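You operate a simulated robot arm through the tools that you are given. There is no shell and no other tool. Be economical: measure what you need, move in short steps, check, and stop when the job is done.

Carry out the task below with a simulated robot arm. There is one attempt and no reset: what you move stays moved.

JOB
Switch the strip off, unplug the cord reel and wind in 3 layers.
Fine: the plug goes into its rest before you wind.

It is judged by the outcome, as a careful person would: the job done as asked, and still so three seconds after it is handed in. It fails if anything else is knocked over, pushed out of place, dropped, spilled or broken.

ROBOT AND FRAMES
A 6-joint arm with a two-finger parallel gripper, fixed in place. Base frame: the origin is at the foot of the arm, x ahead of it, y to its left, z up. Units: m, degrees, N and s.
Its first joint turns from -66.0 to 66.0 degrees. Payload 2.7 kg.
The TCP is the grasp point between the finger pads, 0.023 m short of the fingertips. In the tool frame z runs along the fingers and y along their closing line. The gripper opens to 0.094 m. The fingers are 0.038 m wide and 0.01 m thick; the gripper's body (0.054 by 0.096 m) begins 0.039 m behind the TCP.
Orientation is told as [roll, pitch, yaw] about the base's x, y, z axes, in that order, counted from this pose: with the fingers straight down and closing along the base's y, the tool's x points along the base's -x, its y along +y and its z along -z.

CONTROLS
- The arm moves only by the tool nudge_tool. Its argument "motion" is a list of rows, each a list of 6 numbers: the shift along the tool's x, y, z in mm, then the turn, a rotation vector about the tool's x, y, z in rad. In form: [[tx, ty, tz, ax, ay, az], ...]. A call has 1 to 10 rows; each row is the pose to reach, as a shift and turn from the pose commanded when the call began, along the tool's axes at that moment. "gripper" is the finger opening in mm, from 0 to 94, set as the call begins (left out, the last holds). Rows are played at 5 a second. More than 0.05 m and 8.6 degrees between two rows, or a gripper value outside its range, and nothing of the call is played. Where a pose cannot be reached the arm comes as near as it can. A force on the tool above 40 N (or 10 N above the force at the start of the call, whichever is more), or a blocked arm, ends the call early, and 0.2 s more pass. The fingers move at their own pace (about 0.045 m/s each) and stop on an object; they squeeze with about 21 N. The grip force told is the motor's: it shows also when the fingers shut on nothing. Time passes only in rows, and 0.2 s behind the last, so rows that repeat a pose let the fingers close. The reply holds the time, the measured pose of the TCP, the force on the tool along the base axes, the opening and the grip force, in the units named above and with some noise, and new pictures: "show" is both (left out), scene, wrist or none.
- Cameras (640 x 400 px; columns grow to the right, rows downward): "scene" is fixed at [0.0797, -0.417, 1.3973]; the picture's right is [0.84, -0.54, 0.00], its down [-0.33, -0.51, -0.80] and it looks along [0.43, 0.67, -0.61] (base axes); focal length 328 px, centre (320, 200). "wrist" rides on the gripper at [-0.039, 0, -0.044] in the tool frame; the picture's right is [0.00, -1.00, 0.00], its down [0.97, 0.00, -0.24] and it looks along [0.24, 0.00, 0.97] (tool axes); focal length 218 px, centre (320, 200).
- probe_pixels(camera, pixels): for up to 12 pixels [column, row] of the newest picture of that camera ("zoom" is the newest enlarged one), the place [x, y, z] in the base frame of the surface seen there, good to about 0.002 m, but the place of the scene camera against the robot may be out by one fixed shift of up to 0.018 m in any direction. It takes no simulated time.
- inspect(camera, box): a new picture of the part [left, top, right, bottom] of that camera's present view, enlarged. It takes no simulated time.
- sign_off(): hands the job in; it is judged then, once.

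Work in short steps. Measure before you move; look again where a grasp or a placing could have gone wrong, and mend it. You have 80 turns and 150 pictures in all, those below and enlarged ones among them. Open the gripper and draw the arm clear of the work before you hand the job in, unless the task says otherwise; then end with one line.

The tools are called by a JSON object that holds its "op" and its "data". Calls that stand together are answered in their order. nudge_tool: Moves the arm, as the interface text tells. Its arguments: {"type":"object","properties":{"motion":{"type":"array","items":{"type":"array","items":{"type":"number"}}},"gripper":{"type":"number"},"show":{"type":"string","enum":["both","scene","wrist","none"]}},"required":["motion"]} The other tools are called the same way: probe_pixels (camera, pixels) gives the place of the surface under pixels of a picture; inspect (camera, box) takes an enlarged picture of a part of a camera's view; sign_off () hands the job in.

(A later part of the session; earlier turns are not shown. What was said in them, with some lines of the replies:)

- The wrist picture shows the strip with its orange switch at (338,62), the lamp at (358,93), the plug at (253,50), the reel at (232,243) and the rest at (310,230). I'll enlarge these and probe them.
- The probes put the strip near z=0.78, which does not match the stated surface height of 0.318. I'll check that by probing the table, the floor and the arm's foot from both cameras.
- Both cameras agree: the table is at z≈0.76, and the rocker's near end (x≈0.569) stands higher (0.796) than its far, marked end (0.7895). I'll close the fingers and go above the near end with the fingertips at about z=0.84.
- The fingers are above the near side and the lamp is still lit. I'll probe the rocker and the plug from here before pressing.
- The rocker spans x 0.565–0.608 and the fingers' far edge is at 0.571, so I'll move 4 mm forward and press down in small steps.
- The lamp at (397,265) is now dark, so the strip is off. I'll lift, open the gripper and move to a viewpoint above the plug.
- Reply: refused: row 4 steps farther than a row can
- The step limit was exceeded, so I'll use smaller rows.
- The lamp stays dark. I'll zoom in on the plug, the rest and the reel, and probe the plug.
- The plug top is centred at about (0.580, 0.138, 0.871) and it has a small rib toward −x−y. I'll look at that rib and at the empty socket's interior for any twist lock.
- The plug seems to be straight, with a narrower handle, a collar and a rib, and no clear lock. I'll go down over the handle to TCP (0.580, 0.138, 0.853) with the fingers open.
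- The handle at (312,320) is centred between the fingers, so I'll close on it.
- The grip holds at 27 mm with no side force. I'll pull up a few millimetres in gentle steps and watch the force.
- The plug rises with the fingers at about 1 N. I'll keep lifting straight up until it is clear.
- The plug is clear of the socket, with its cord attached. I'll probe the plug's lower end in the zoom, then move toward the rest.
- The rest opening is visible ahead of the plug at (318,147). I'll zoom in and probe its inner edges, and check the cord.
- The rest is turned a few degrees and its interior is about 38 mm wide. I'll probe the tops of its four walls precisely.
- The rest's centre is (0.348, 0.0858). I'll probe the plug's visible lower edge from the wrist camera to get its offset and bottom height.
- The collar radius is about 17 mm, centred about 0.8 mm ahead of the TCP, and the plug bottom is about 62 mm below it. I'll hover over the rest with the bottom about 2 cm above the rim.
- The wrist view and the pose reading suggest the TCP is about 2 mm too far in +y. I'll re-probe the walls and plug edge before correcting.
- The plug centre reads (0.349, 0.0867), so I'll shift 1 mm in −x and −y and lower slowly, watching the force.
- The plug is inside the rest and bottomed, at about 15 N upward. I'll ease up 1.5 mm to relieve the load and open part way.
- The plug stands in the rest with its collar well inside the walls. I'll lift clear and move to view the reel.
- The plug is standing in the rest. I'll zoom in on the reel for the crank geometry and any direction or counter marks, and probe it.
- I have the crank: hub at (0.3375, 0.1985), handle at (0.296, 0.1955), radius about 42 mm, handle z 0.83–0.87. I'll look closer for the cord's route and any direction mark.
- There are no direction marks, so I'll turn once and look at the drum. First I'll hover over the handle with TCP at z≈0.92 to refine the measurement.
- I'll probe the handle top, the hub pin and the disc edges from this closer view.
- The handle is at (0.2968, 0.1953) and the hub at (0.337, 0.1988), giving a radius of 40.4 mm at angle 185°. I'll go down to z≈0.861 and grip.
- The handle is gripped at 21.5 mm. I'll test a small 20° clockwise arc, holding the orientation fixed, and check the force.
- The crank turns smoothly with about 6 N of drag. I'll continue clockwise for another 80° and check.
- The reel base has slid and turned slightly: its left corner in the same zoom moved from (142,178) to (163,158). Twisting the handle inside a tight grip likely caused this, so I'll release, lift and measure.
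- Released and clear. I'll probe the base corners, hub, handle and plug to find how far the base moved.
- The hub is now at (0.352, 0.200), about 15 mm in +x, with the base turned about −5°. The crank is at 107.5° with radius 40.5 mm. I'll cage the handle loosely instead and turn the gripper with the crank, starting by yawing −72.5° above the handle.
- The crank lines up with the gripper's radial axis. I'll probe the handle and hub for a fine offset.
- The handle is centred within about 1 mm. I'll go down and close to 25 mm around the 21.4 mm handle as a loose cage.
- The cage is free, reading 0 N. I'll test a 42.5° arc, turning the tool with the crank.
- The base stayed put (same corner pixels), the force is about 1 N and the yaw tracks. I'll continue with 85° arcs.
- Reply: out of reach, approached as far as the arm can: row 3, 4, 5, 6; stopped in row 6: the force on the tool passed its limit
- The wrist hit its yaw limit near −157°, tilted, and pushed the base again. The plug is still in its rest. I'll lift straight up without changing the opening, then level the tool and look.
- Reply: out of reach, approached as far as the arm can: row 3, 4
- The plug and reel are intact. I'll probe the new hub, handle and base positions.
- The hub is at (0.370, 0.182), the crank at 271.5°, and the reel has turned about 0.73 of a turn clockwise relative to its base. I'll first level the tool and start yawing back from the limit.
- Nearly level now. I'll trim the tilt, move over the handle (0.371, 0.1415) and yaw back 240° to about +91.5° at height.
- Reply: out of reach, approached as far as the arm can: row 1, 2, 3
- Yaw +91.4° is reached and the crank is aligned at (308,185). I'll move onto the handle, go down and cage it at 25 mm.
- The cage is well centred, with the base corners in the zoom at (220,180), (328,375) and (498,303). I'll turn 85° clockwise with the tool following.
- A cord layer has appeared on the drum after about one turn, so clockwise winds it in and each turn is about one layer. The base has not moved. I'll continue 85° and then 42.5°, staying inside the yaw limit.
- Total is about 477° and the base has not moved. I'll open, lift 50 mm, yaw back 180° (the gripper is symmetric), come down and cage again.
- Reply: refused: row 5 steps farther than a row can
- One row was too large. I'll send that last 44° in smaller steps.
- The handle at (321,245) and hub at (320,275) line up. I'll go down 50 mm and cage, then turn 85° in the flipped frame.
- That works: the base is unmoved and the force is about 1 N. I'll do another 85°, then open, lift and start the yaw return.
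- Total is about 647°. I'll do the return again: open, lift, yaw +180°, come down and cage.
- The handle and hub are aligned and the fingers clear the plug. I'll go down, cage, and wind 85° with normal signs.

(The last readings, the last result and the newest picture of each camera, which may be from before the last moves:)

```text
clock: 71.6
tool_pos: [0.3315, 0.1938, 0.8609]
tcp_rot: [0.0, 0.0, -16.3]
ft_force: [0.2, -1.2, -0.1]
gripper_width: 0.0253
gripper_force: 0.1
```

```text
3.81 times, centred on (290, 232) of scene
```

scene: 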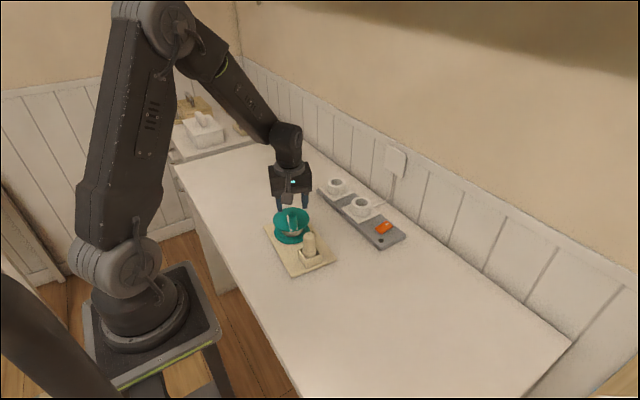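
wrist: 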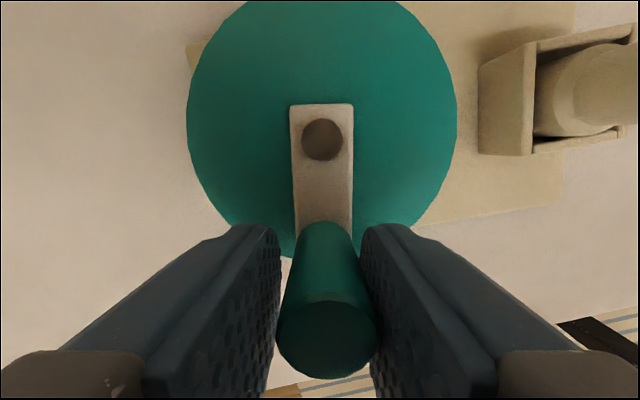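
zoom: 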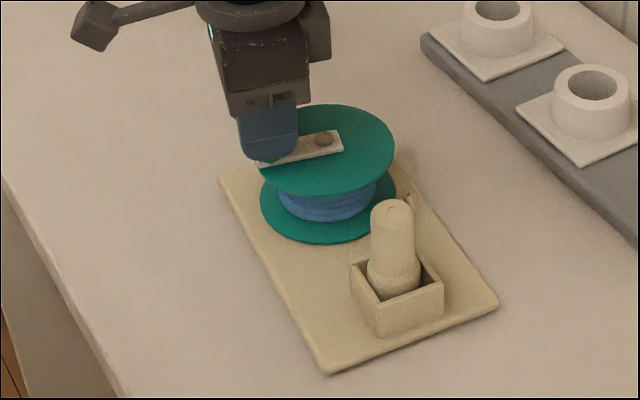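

The second layer, blue, has appeared at about 732°, so the third should come at about 1080°. I'll do another 85° and then the yaw return.

{"op": "nudge_tool", "data": {"motion": [[-0.45, 6.06, 0, 0, 0, 0.1484], [-1.79, 11.99, 0, 0, 0, 0.2967], [-3.99, 17.65, 0, 0, 0, 0.4451], [-7.01, 22.93, 0, 0, 0, 0.5934], [-10.77, 27.7, 0, 0, 0, 0.7418], [-15.2, 31.86, 0, 0, 0, 0.8901], [-20.19, 35.33, 0, 0, 0, 1.0385], [-25.64, 38.02, 0, 0, 0, 1.1868], [-31.43, 39.87, 0, 0, 0, 1.3352], [-37.43, 40.84, 0, 0, 0, 1.4835]], "show": "wrist"}}

{"op": "nudge_tool", "data": {"motion": [[0, -1.8, 0, 0, 0, 0], [0, -1.8, 0, 0, 0, 0], [0, -1.8, -25, 0, 0, 0], [0, -1.8, -50, 0, 0, 0], [0, -1.8, -50, 0, 0, -0.1484], [0, -1.8, -50, 0, 0, -0.2967], [0, -1.8, -50, 0, 0, -0.4451], [0, -1.8, -50, 0, 0, -0.5934], [0, -1.8, -50, 0, 0, -0.7418], [0, -1.8, -50, 0, 0, -0.8901]], "gripper": 50, "show": "none"}}

{"op": "nudge_tool", "data": {"motion": [[0, 0, 0, 0, 0, -0.1484], [0, 0, 0, 0, 0, -0.2967], [0, 0, 0, 0, 0, -0.4451], [0, 0, 0, 0, 0, -0.5934], [0, 0, 0, 0, 0, -0.7418], [0, 0, 0, 0, 0, -0.8901], [0, 0, 0, 0, 0, -1.0385], [0, 0, 0, 0, 0, -1.1868], [0, 0, 0, 0, 0, -1.3352], [0, 0, 0, 0, 0, -1.4835]], "show": "none"}}

{"op": "nudge_tool", "data": {"motion": [[0, 0, 0, 0, 0, -0.128], [0, 0, 0, 0, 0, -0.256], [0, 0, 0, 0, 0, -0.384], [0, 0, 0, 0, 0, -0.512], [0, 0, 0, 0, 0, -0.64], [0, 0, 0, 0, 0, -0.768], [0, 0, 0, 0, 0, -0.768]]}}

```text
clock: 73.8
tool_pos: [0.3791, 0.2233, 0.8605]
tcp_rot: [0.0, 0.0, -101.4]
ft_force: [-1.0, 0.1, 0.2]
gripper_width: 0.0253
gripper_force: 0.0
```

wrist: 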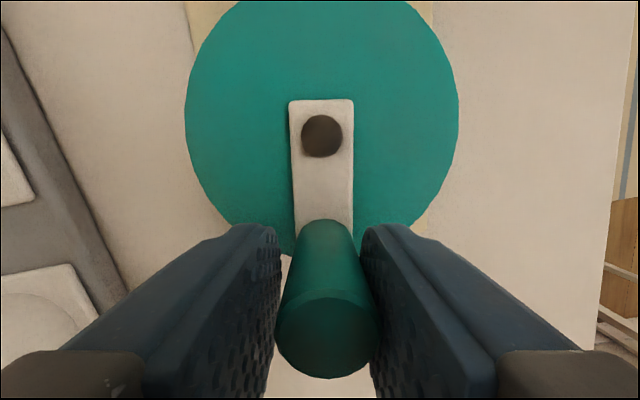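

```text
clock: 76.0
tool_pos: [0.3779, 0.2222, 0.9103]
tcp_rot: [0.0, -0.1, -50.0]
ft_force: [-0.2, 0.7, 0.6]
gripper_width: 0.0499
gripper_force: 0.0
```

```text
clock: 78.2
tool_pos: [0.3764, 0.2233, 0.9104]
tcp_rot: [-0.1, 0.0, 35.0]
ft_force: [0.5, -0.4, -0.3]
gripper_width: 0.0503
gripper_force: 0.0
```

```text
clock: 79.8
tool_pos: [0.378, 0.2231, 0.9099]
tcp_rot: [-0.1, 0.1, 79.1]
ft_force: [-0.6, -0.1, 0.2]
gripper_width: 0.0501
gripper_force: 0.1
```

scene: 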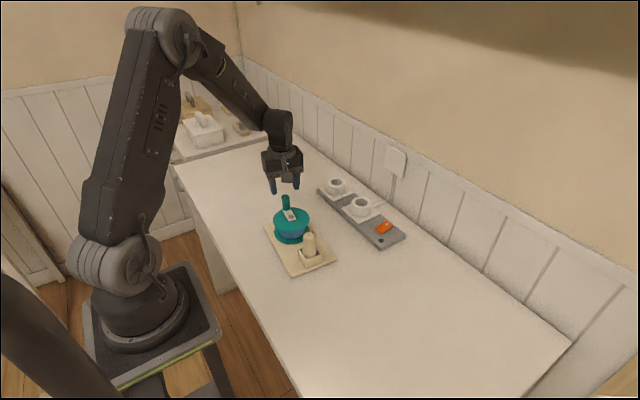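
wrist: 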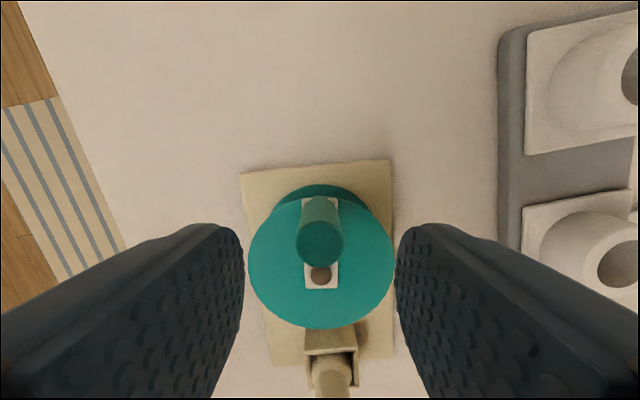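

Aligned at (321,245). I'll go down, cage, and wind 170° in the flipped frame.

{"op": "nudge_tool", "data": {"motion": [[0, 0, 25, 0, 0, 0], [0, 0, 50, 0, 0, 0], [0, 0, 50, 0, 0, 0]], "show": "none"}}

{"op": "nudge_tool", "data": {"motion": [[0, 0, 0, 0, 0, 0], [0, 0, 0, 0, 0, 0], [0, 0, 0, 0, 0, 0]], "gripper": 25, "show": "none"}}

{"op": "nudge_tool", "data": {"motion": [[0.45, -6.06, 0, 0, 0, 0.1484], [1.79, -11.99, 0, 0, 0, 0.2967], [3.99, -17.65, 0, 0, 0, 0.4451], [7.01, -22.93, 0, 0, 0, 0.5934], [10.77, -27.7, 0, 0, 0, 0.7418], [15.2, -31.86, 0, 0, 0, 0.8901], [20.19, -35.33, 0, 0, 0, 1.0385], [25.64, -38.02, 0, 0, 0, 1.1868], [31.43, -39.87, 0, 0, 0, 1.3352], [37.43, -40.84, 0, 0, 0, 1.4835]], "show": "wrist"}}

{"op": "nudge_tool", "data": {"motion": [[0.45, -6.06, 0, 0, 0, 0.1484], [1.79, -11.99, 0, 0, 0, 0.2967], [3.99, -17.65, 0, 0, 0, 0.4451], [7.01, -22.93, 0, 0, 0, 0.5934], [10.77, -27.7, 0, 0, 0, 0.7418], [15.2, -31.86, 0, 0, 0, 0.8901], [20.19, -35.33, 0, 0, 0, 1.0385], [25.64, -38.02, 0, 0, 0, 1.1868], [31.43, -39.87, 0, 0, 0, 1.3352], [37.43, -40.84, 0, 0, 0, 1.4835]], "show": "wrist"}}

{"op": "inspect", "data": {"camera": "scene", "box": [230, 180, 350, 285]}}

```text
clock: 80.6
tool_pos: [0.3761, 0.2236, 0.8619]
tcp_rot: [0.0, 0.0, 78.7]
ft_force: [0.4, 0.2, -0.4]
gripper_width: 0.05
gripper_force: 0.1
```

```text
clock: 81.4
tool_pos: [0.3762, 0.222, 0.8616]
tcp_rot: [0.1, -0.1, 78.7]
ft_force: [-0.3, -0.8, -0.7]
gripper_width: 0.0249
gripper_force: 0.1
```

```text
clock: 83.6
tool_pos: [0.4096, 0.1787, 0.8609]
tcp_rot: [0.0, -0.1, -6.4]
ft_force: [0.7, 0.9, 0.6]
gripper_width: 0.0252
gripper_force: 0.1
```

wrist: 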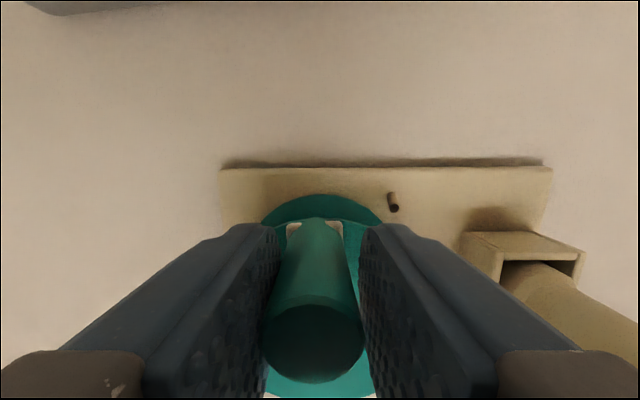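

```text
clock: 85.8
tool_pos: [0.3681, 0.1412, 0.8611]
tcp_rot: [0.0, 0.0, -91.3]
ft_force: [0.8, 0.4, -0.2]
gripper_width: 0.0251
gripper_force: 0.5
```

wrist: 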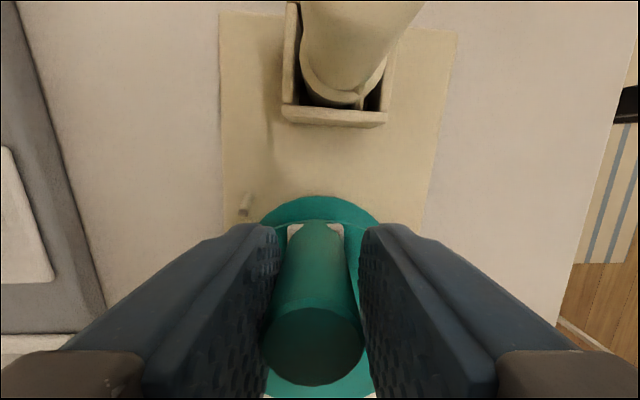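

```text
3.81 times, centred on (290, 232) of scene
```

zoom: 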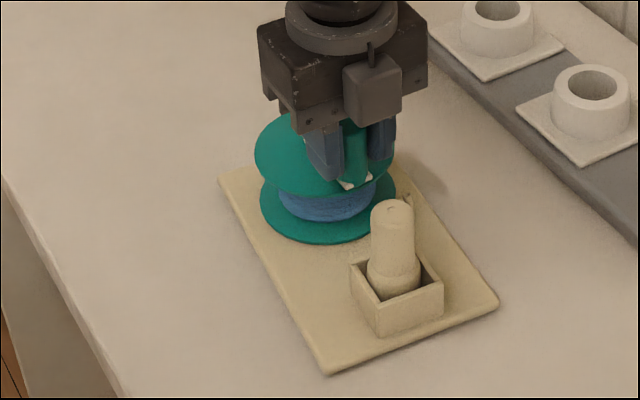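

Total is about 987° with everything in place. I'll turn 34° more, then do the last yaw return.

{"op": "nudge_tool", "data": {"motion": [[0.45, -6.06, 0, 0, 0, 0.1484], [1.79, -11.99, 0, 0, 0, 0.2967], [3.99, -17.65, 0, 0, 0, 0.4451], [7.01, -22.93, 0, 0, 0, 0.5934]], "show": "wrist"}}

{"op": "nudge_tool", "data": {"motion": [[0, 1.6, 0, 0, 0, 0], [0, 1.6, 0, 0, 0, 0], [0, 1.6, -25, 0, 0, 0], [0, 1.6, -50, 0, 0, 0], [0, 1.6, -50, 0, 0, -0.1484], [0, 1.6, -50, 0, 0, -0.2967], [0, 1.6, -50, 0, 0, -0.4451], [0, 1.6, -50, 0, 0, -0.5934], [0, 1.6, -50, 0, 0, -0.7418], [0, 1.6, -50, 0, 0, -0.8901]], "gripper": 50, "show": "none"}}

{"op": "nudge_tool", "data": {"motion": [[0, 0, 0, 0, 0, -0.1484], [0, 0, 0, 0, 0, -0.2967], [0, 0, 0, 0, 0, -0.4451], [0, 0, 0, 0, 0, -0.5934], [0, 0, 0, 0, 0, -0.7418], [0, 0, 0, 0, 0, -0.8901], [0, 0, 0, 0, 0, -1.0385], [0, 0, 0, 0, 0, -1.1868], [0, 0, 0, 0, 0, -1.3352], [0, 0, 0, 0, 0, -1.4835]], "show": "none"}}

{"op": "nudge_tool", "data": {"motion": [[0, 0, 0, 0, 0, -0.128], [0, 0, 0, 0, 0, -0.256], [0, 0, 0, 0, 0, -0.384], [0, 0, 0, 0, 0, -0.512], [0, 0, 0, 0, 0, -0.64], [0, 0, 0, 0, 0, -0.768], [0, 0, 0, 0, 0, -0.768]], "show": "wrist"}}

{"op": "inspect", "data": {"camera": "scene", "box": [230, 180, 350, 285]}}

```text
clock: 86.8
tool_pos: [0.3443, 0.1484, 0.8611]
tcp_rot: [0.0, 0.0, -125.3]
ft_force: [1.2, -0.2, 0.8]
gripper_width: 0.0254
gripper_force: 0.1
```

wrist: 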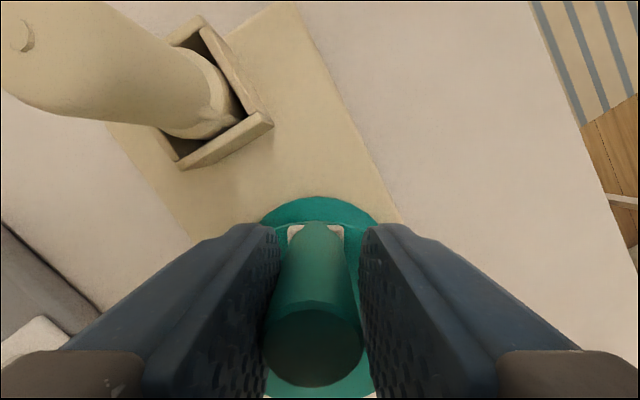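

```text
clock: 89.0
tool_pos: [0.346, 0.1493, 0.9113]
tcp_rot: [0.0, -0.1, -74.0]
ft_force: [0.0, 0.0, -0.2]
gripper_width: 0.05
gripper_force: 0.1
```

```text
clock: 91.2
tool_pos: [0.3465, 0.1479, 0.91]
tcp_rot: [-0.1, 0.1, 11.0]
ft_force: [-1.0, -0.2, 0.5]
gripper_width: 0.0501
gripper_force: 0.0
```

```text
clock: 92.8
tool_pos: [0.3469, 0.1497, 0.9116]
tcp_rot: [0.0, 0.0, 54.9]
ft_force: [-0.3, 0.0, -0.7]
gripper_width: 0.0501
gripper_force: 0.1
```

wrist: 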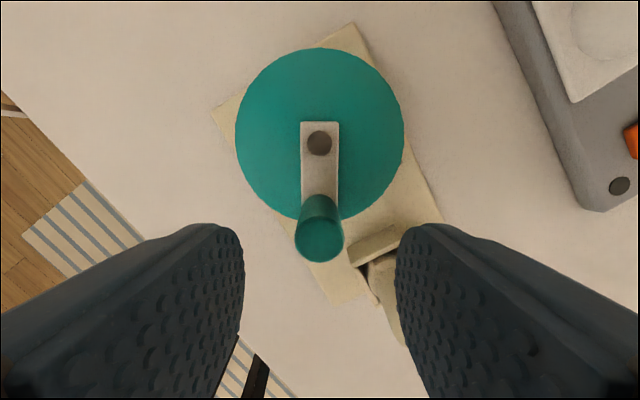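

```text
3.81 times, centred on (290, 232) of scene
```

zoom: 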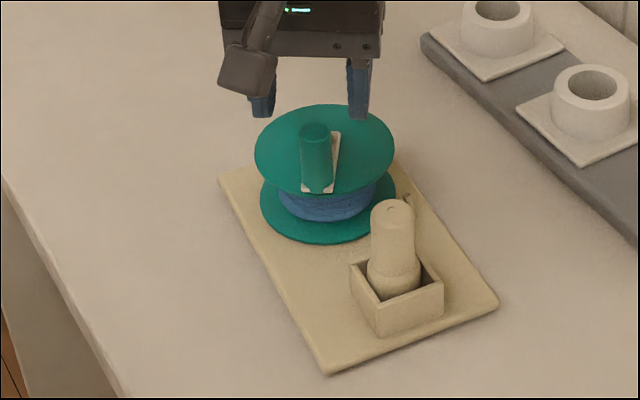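

Aligned again, with about 60–70° left. I'll cage and turn 68°, then look for the third layer.

{"op": "nudge_tool", "data": {"motion": [[0, 0, 25, 0, 0, 0], [0, 0, 50, 0, 0, 0], [0, 0, 50, 0, 0, 0]], "show": "none"}}

{"op": "nudge_tool", "data": {"motion": [[0, 0, 0, 0, 0, 0], [0, 0, 0, 0, 0, 0], [0, 0, 0, 0, 0, 0]], "gripper": 25, "show": "none"}}

{"op": "nudge_tool", "data": {"motion": [[-0.45, 6.06, 0, 0, 0, 0.1484], [-1.79, 11.99, 0, 0, 0, 0.2967], [-3.99, 17.65, 0, 0, 0, 0.4451], [-7.01, 22.93, 0, 0, 0, 0.5934], [-10.77, 27.7, 0, 0, 0, 0.7418], [-15.2, 31.86, 0, 0, 0, 0.8901], [-20.19, 35.33, 0, 0, 0, 1.0385], [-25.64, 38.02, 0, 0, 0, 1.1868]], "show": "wrist"}}

{"op": "inspect", "data": {"camera": "scene", "box": [230, 180, 350, 285]}}

```text
clock: 93.6
tool_pos: [0.3468, 0.1478, 0.8614]
tcp_rot: [0.0, 0.0, 54.8]
ft_force: [1.2, 0.1, -1.1]
gripper_width: 0.0497
gripper_force: 0.1
```

```text
clock: 94.4
tool_pos: [0.3464, 0.1481, 0.8625]
tcp_rot: [0.0, 0.0, 54.8]
ft_force: [0.0, -0.4, 0.7]
gripper_width: 0.0251
gripper_force: 0.0
```

```text
clock: 96.2
tool_pos: [0.3305, 0.1909, 0.8607]
tcp_rot: [0.0, -0.1, -13.3]
ft_force: [-0.3, -0.8, -0.4]
gripper_width: 0.0251
gripper_force: 0.0
```

wrist: 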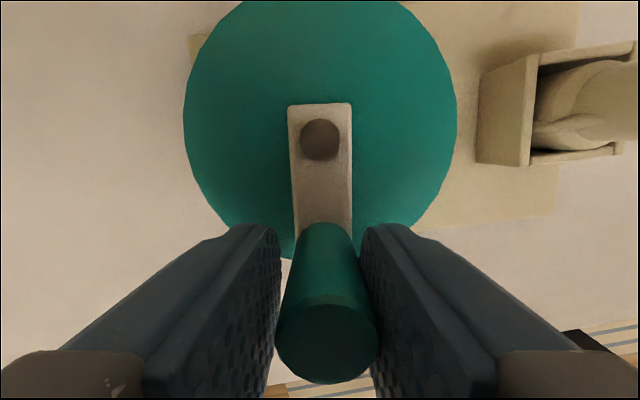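

```text
3.81 times, centred on (290, 232) of scene
```

zoom: 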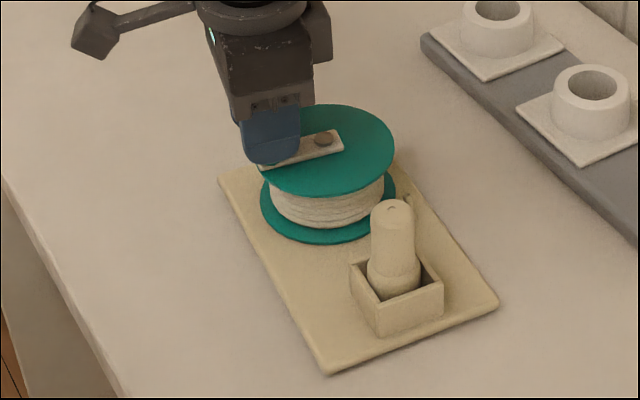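

The third layer (cream) is on the drum at about 1089°. The base sits about 37 mm from where it started, so I'll squeeze the handle and gently draw the reel back along the crank's own line. This shouldn't turn the crank.

{"op": "nudge_tool", "data": {"motion": [[0, 0, 0, 0, 0, 0], [0, 0, 0, 0, 0, 0], [0, 0, 0, 0, 0, 0]], "gripper": 0, "show": "none"}}

{"op": "nudge_tool", "data": {"motion": [[2, 0.5, 0, 0, 0, 0], [4, 1, 0, 0, 0, 0], [6, 1.4, 0, 0, 0, 0], [8, 1.9, 0, 0, 0, 0], [10, 2.4, 0, 0, 0, 0]], "show": "wrist"}}

{"op": "inspect", "data": {"camera": "scene", "box": [230, 180, 350, 285]}}

```text
clock: 97.0
tool_pos: [0.3305, 0.1919, 0.8605]
tcp_rot: [0.0, 0.0, -13.2]
ft_force: [-0.9, 0.5, -0.1]
gripper_width: 0.0219
gripper_force: 20.9
```

```text
clock: 98.2
tool_pos: [0.3216, 0.1961, 0.8605]
tcp_rot: [0.0, 0.0, -13.2]
ft_force: [3.0, -2.9, 0.2]
gripper_width: 0.0217
gripper_force: 21.4
```

wrist: 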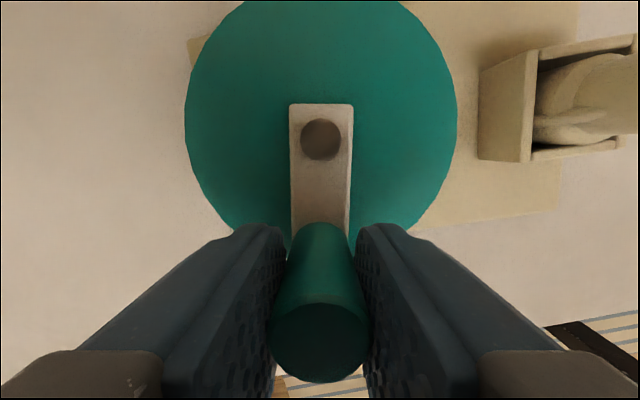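

```text
3.81 times, centred on (290, 232) of scene
```

zoom: 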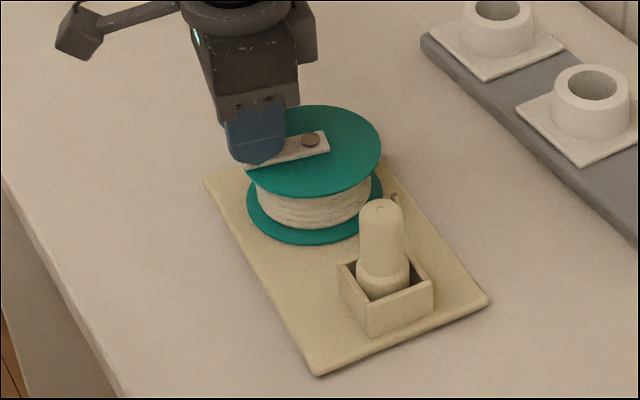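

The base follows flat at about 4 N and the plug stays upright. I'll draw the remaining 27 mm.

{"op": "nudge_tool", "data": {"motion": [[3, 0.7, 0, 0, 0, 0], [6, 1.4, 0, 0, 0, 0], [9, 2.1, 0, 0, 0, 0], [12, 2.8, 0, 0, 0, 0], [15, 3.5, 0, 0, 0, 0], [18, 4.3, 0, 0, 0, 0], [21, 5, 0, 0, 0, 0], [24, 5.6, 0, 0, 0, 0], [26, 6.1, 0, 0, 0, 0]], "show": "wrist"}}

{"op": "inspect", "data": {"camera": "scene", "box": [230, 190, 350, 285]}}

```text
clock: 100.2
tool_pos: [0.2975, 0.2066, 0.8601]
tcp_rot: [-0.1, 0.0, -13.1]
ft_force: [2.5, -2.0, -0.3]
gripper_width: 0.0222
gripper_force: 21.5
```

wrist: 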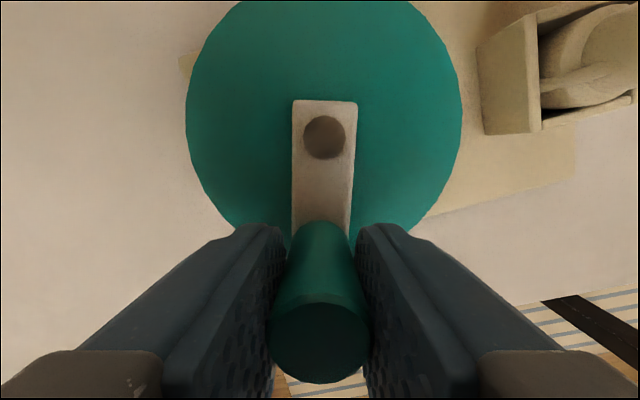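

```text
4.21 times, centred on (290, 238) of scene
```

zoom: 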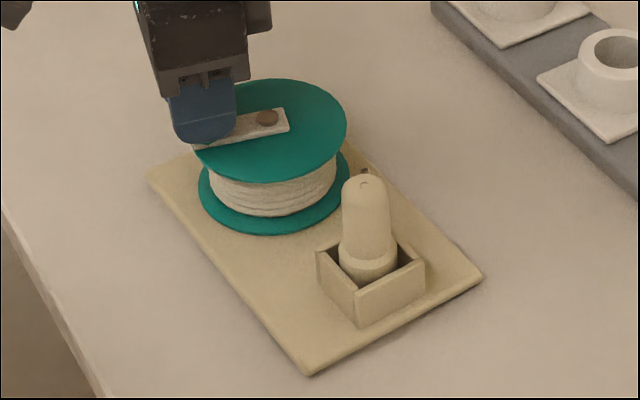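

The base corners now read (148,178), (310,375) and (481,277) against (142,178), (318,368) and (482,265) originally, so it is back within a few millimetres. I'll release and lift clear.

{"op": "nudge_tool", "data": {"motion": [[0, 0, 0, 0, 0, 0], [0, 0, 0, 0, 0, 0], [0, 0, 0, 0, 0, 0], [0, 0, -30, 0, 0, 0], [0, 0, -60, 0, 0, 0], [0, 0, -100, 0, 0, 0], [0, 0, -140, 0, 0, 0], [0, 0, -180, 0, 0, 0]], "gripper": 50}}

{"op": "inspect", "data": {"camera": "scene", "box": [240, 160, 420, 285]}}

{"op": "inspect", "data": {"camera": "wrist", "box": [220, 60, 520, 250]}}

```text
clock: 102.0
tool_pos: [0.2964, 0.209, 1.0417]
tcp_rot: [-0.2, -0.1, -13.3]
ft_force: [-0.4, 0.2, -0.6]
gripper_width: 0.0499
gripper_force: 0.1
```

scene: 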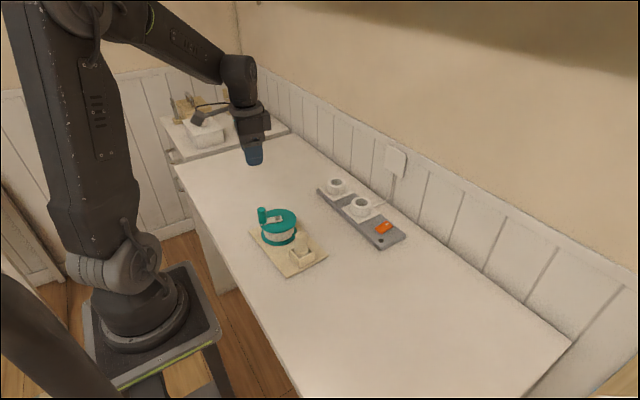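
wrist: 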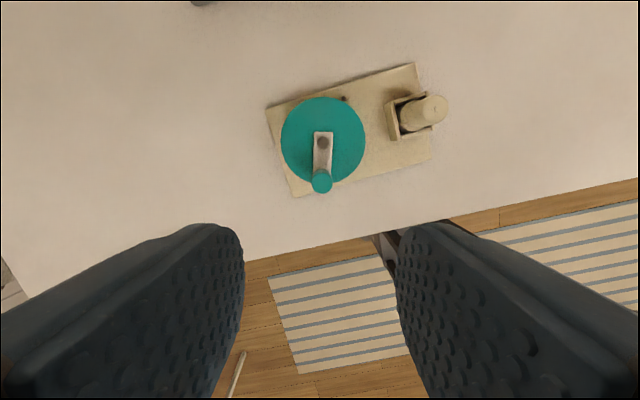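

```text
3.20 times, centred on (330, 222) of scene
```

zoom: 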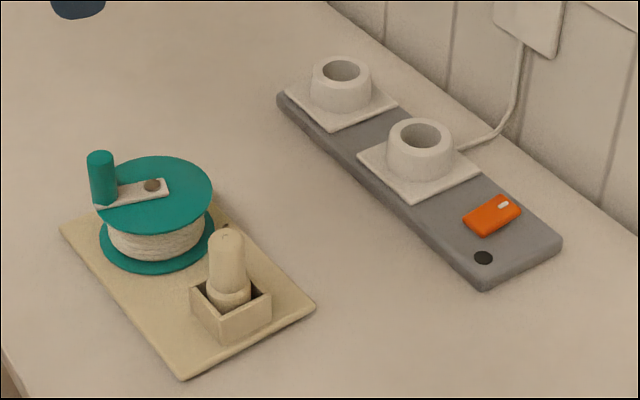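

```text
2.11 times, centred on (370, 155) of wrist
```

zoom: 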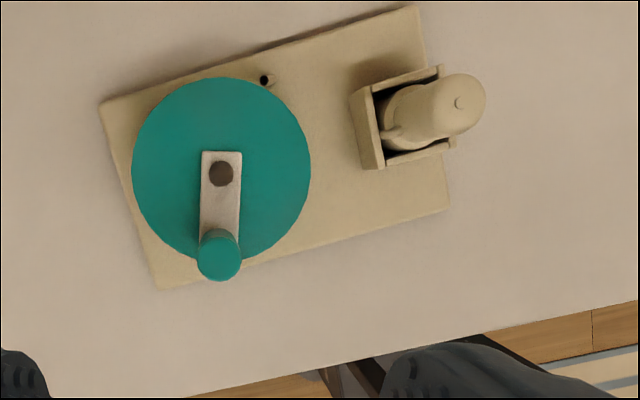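

The lamp is dark, the socket is empty, the plug stands in its rest, three layers are wound and the arm is clear with the gripper open. I'm handing the job in.

{"op": "sign_off", "data": {}}

```text
The job is handed in.
```

The strip is switched off, the plug is out of the socket and in its rest, and three layers are wound on the reel. The reel slid about 37 mm while I was winding; I drew it back to within a few millimetres of where it started.
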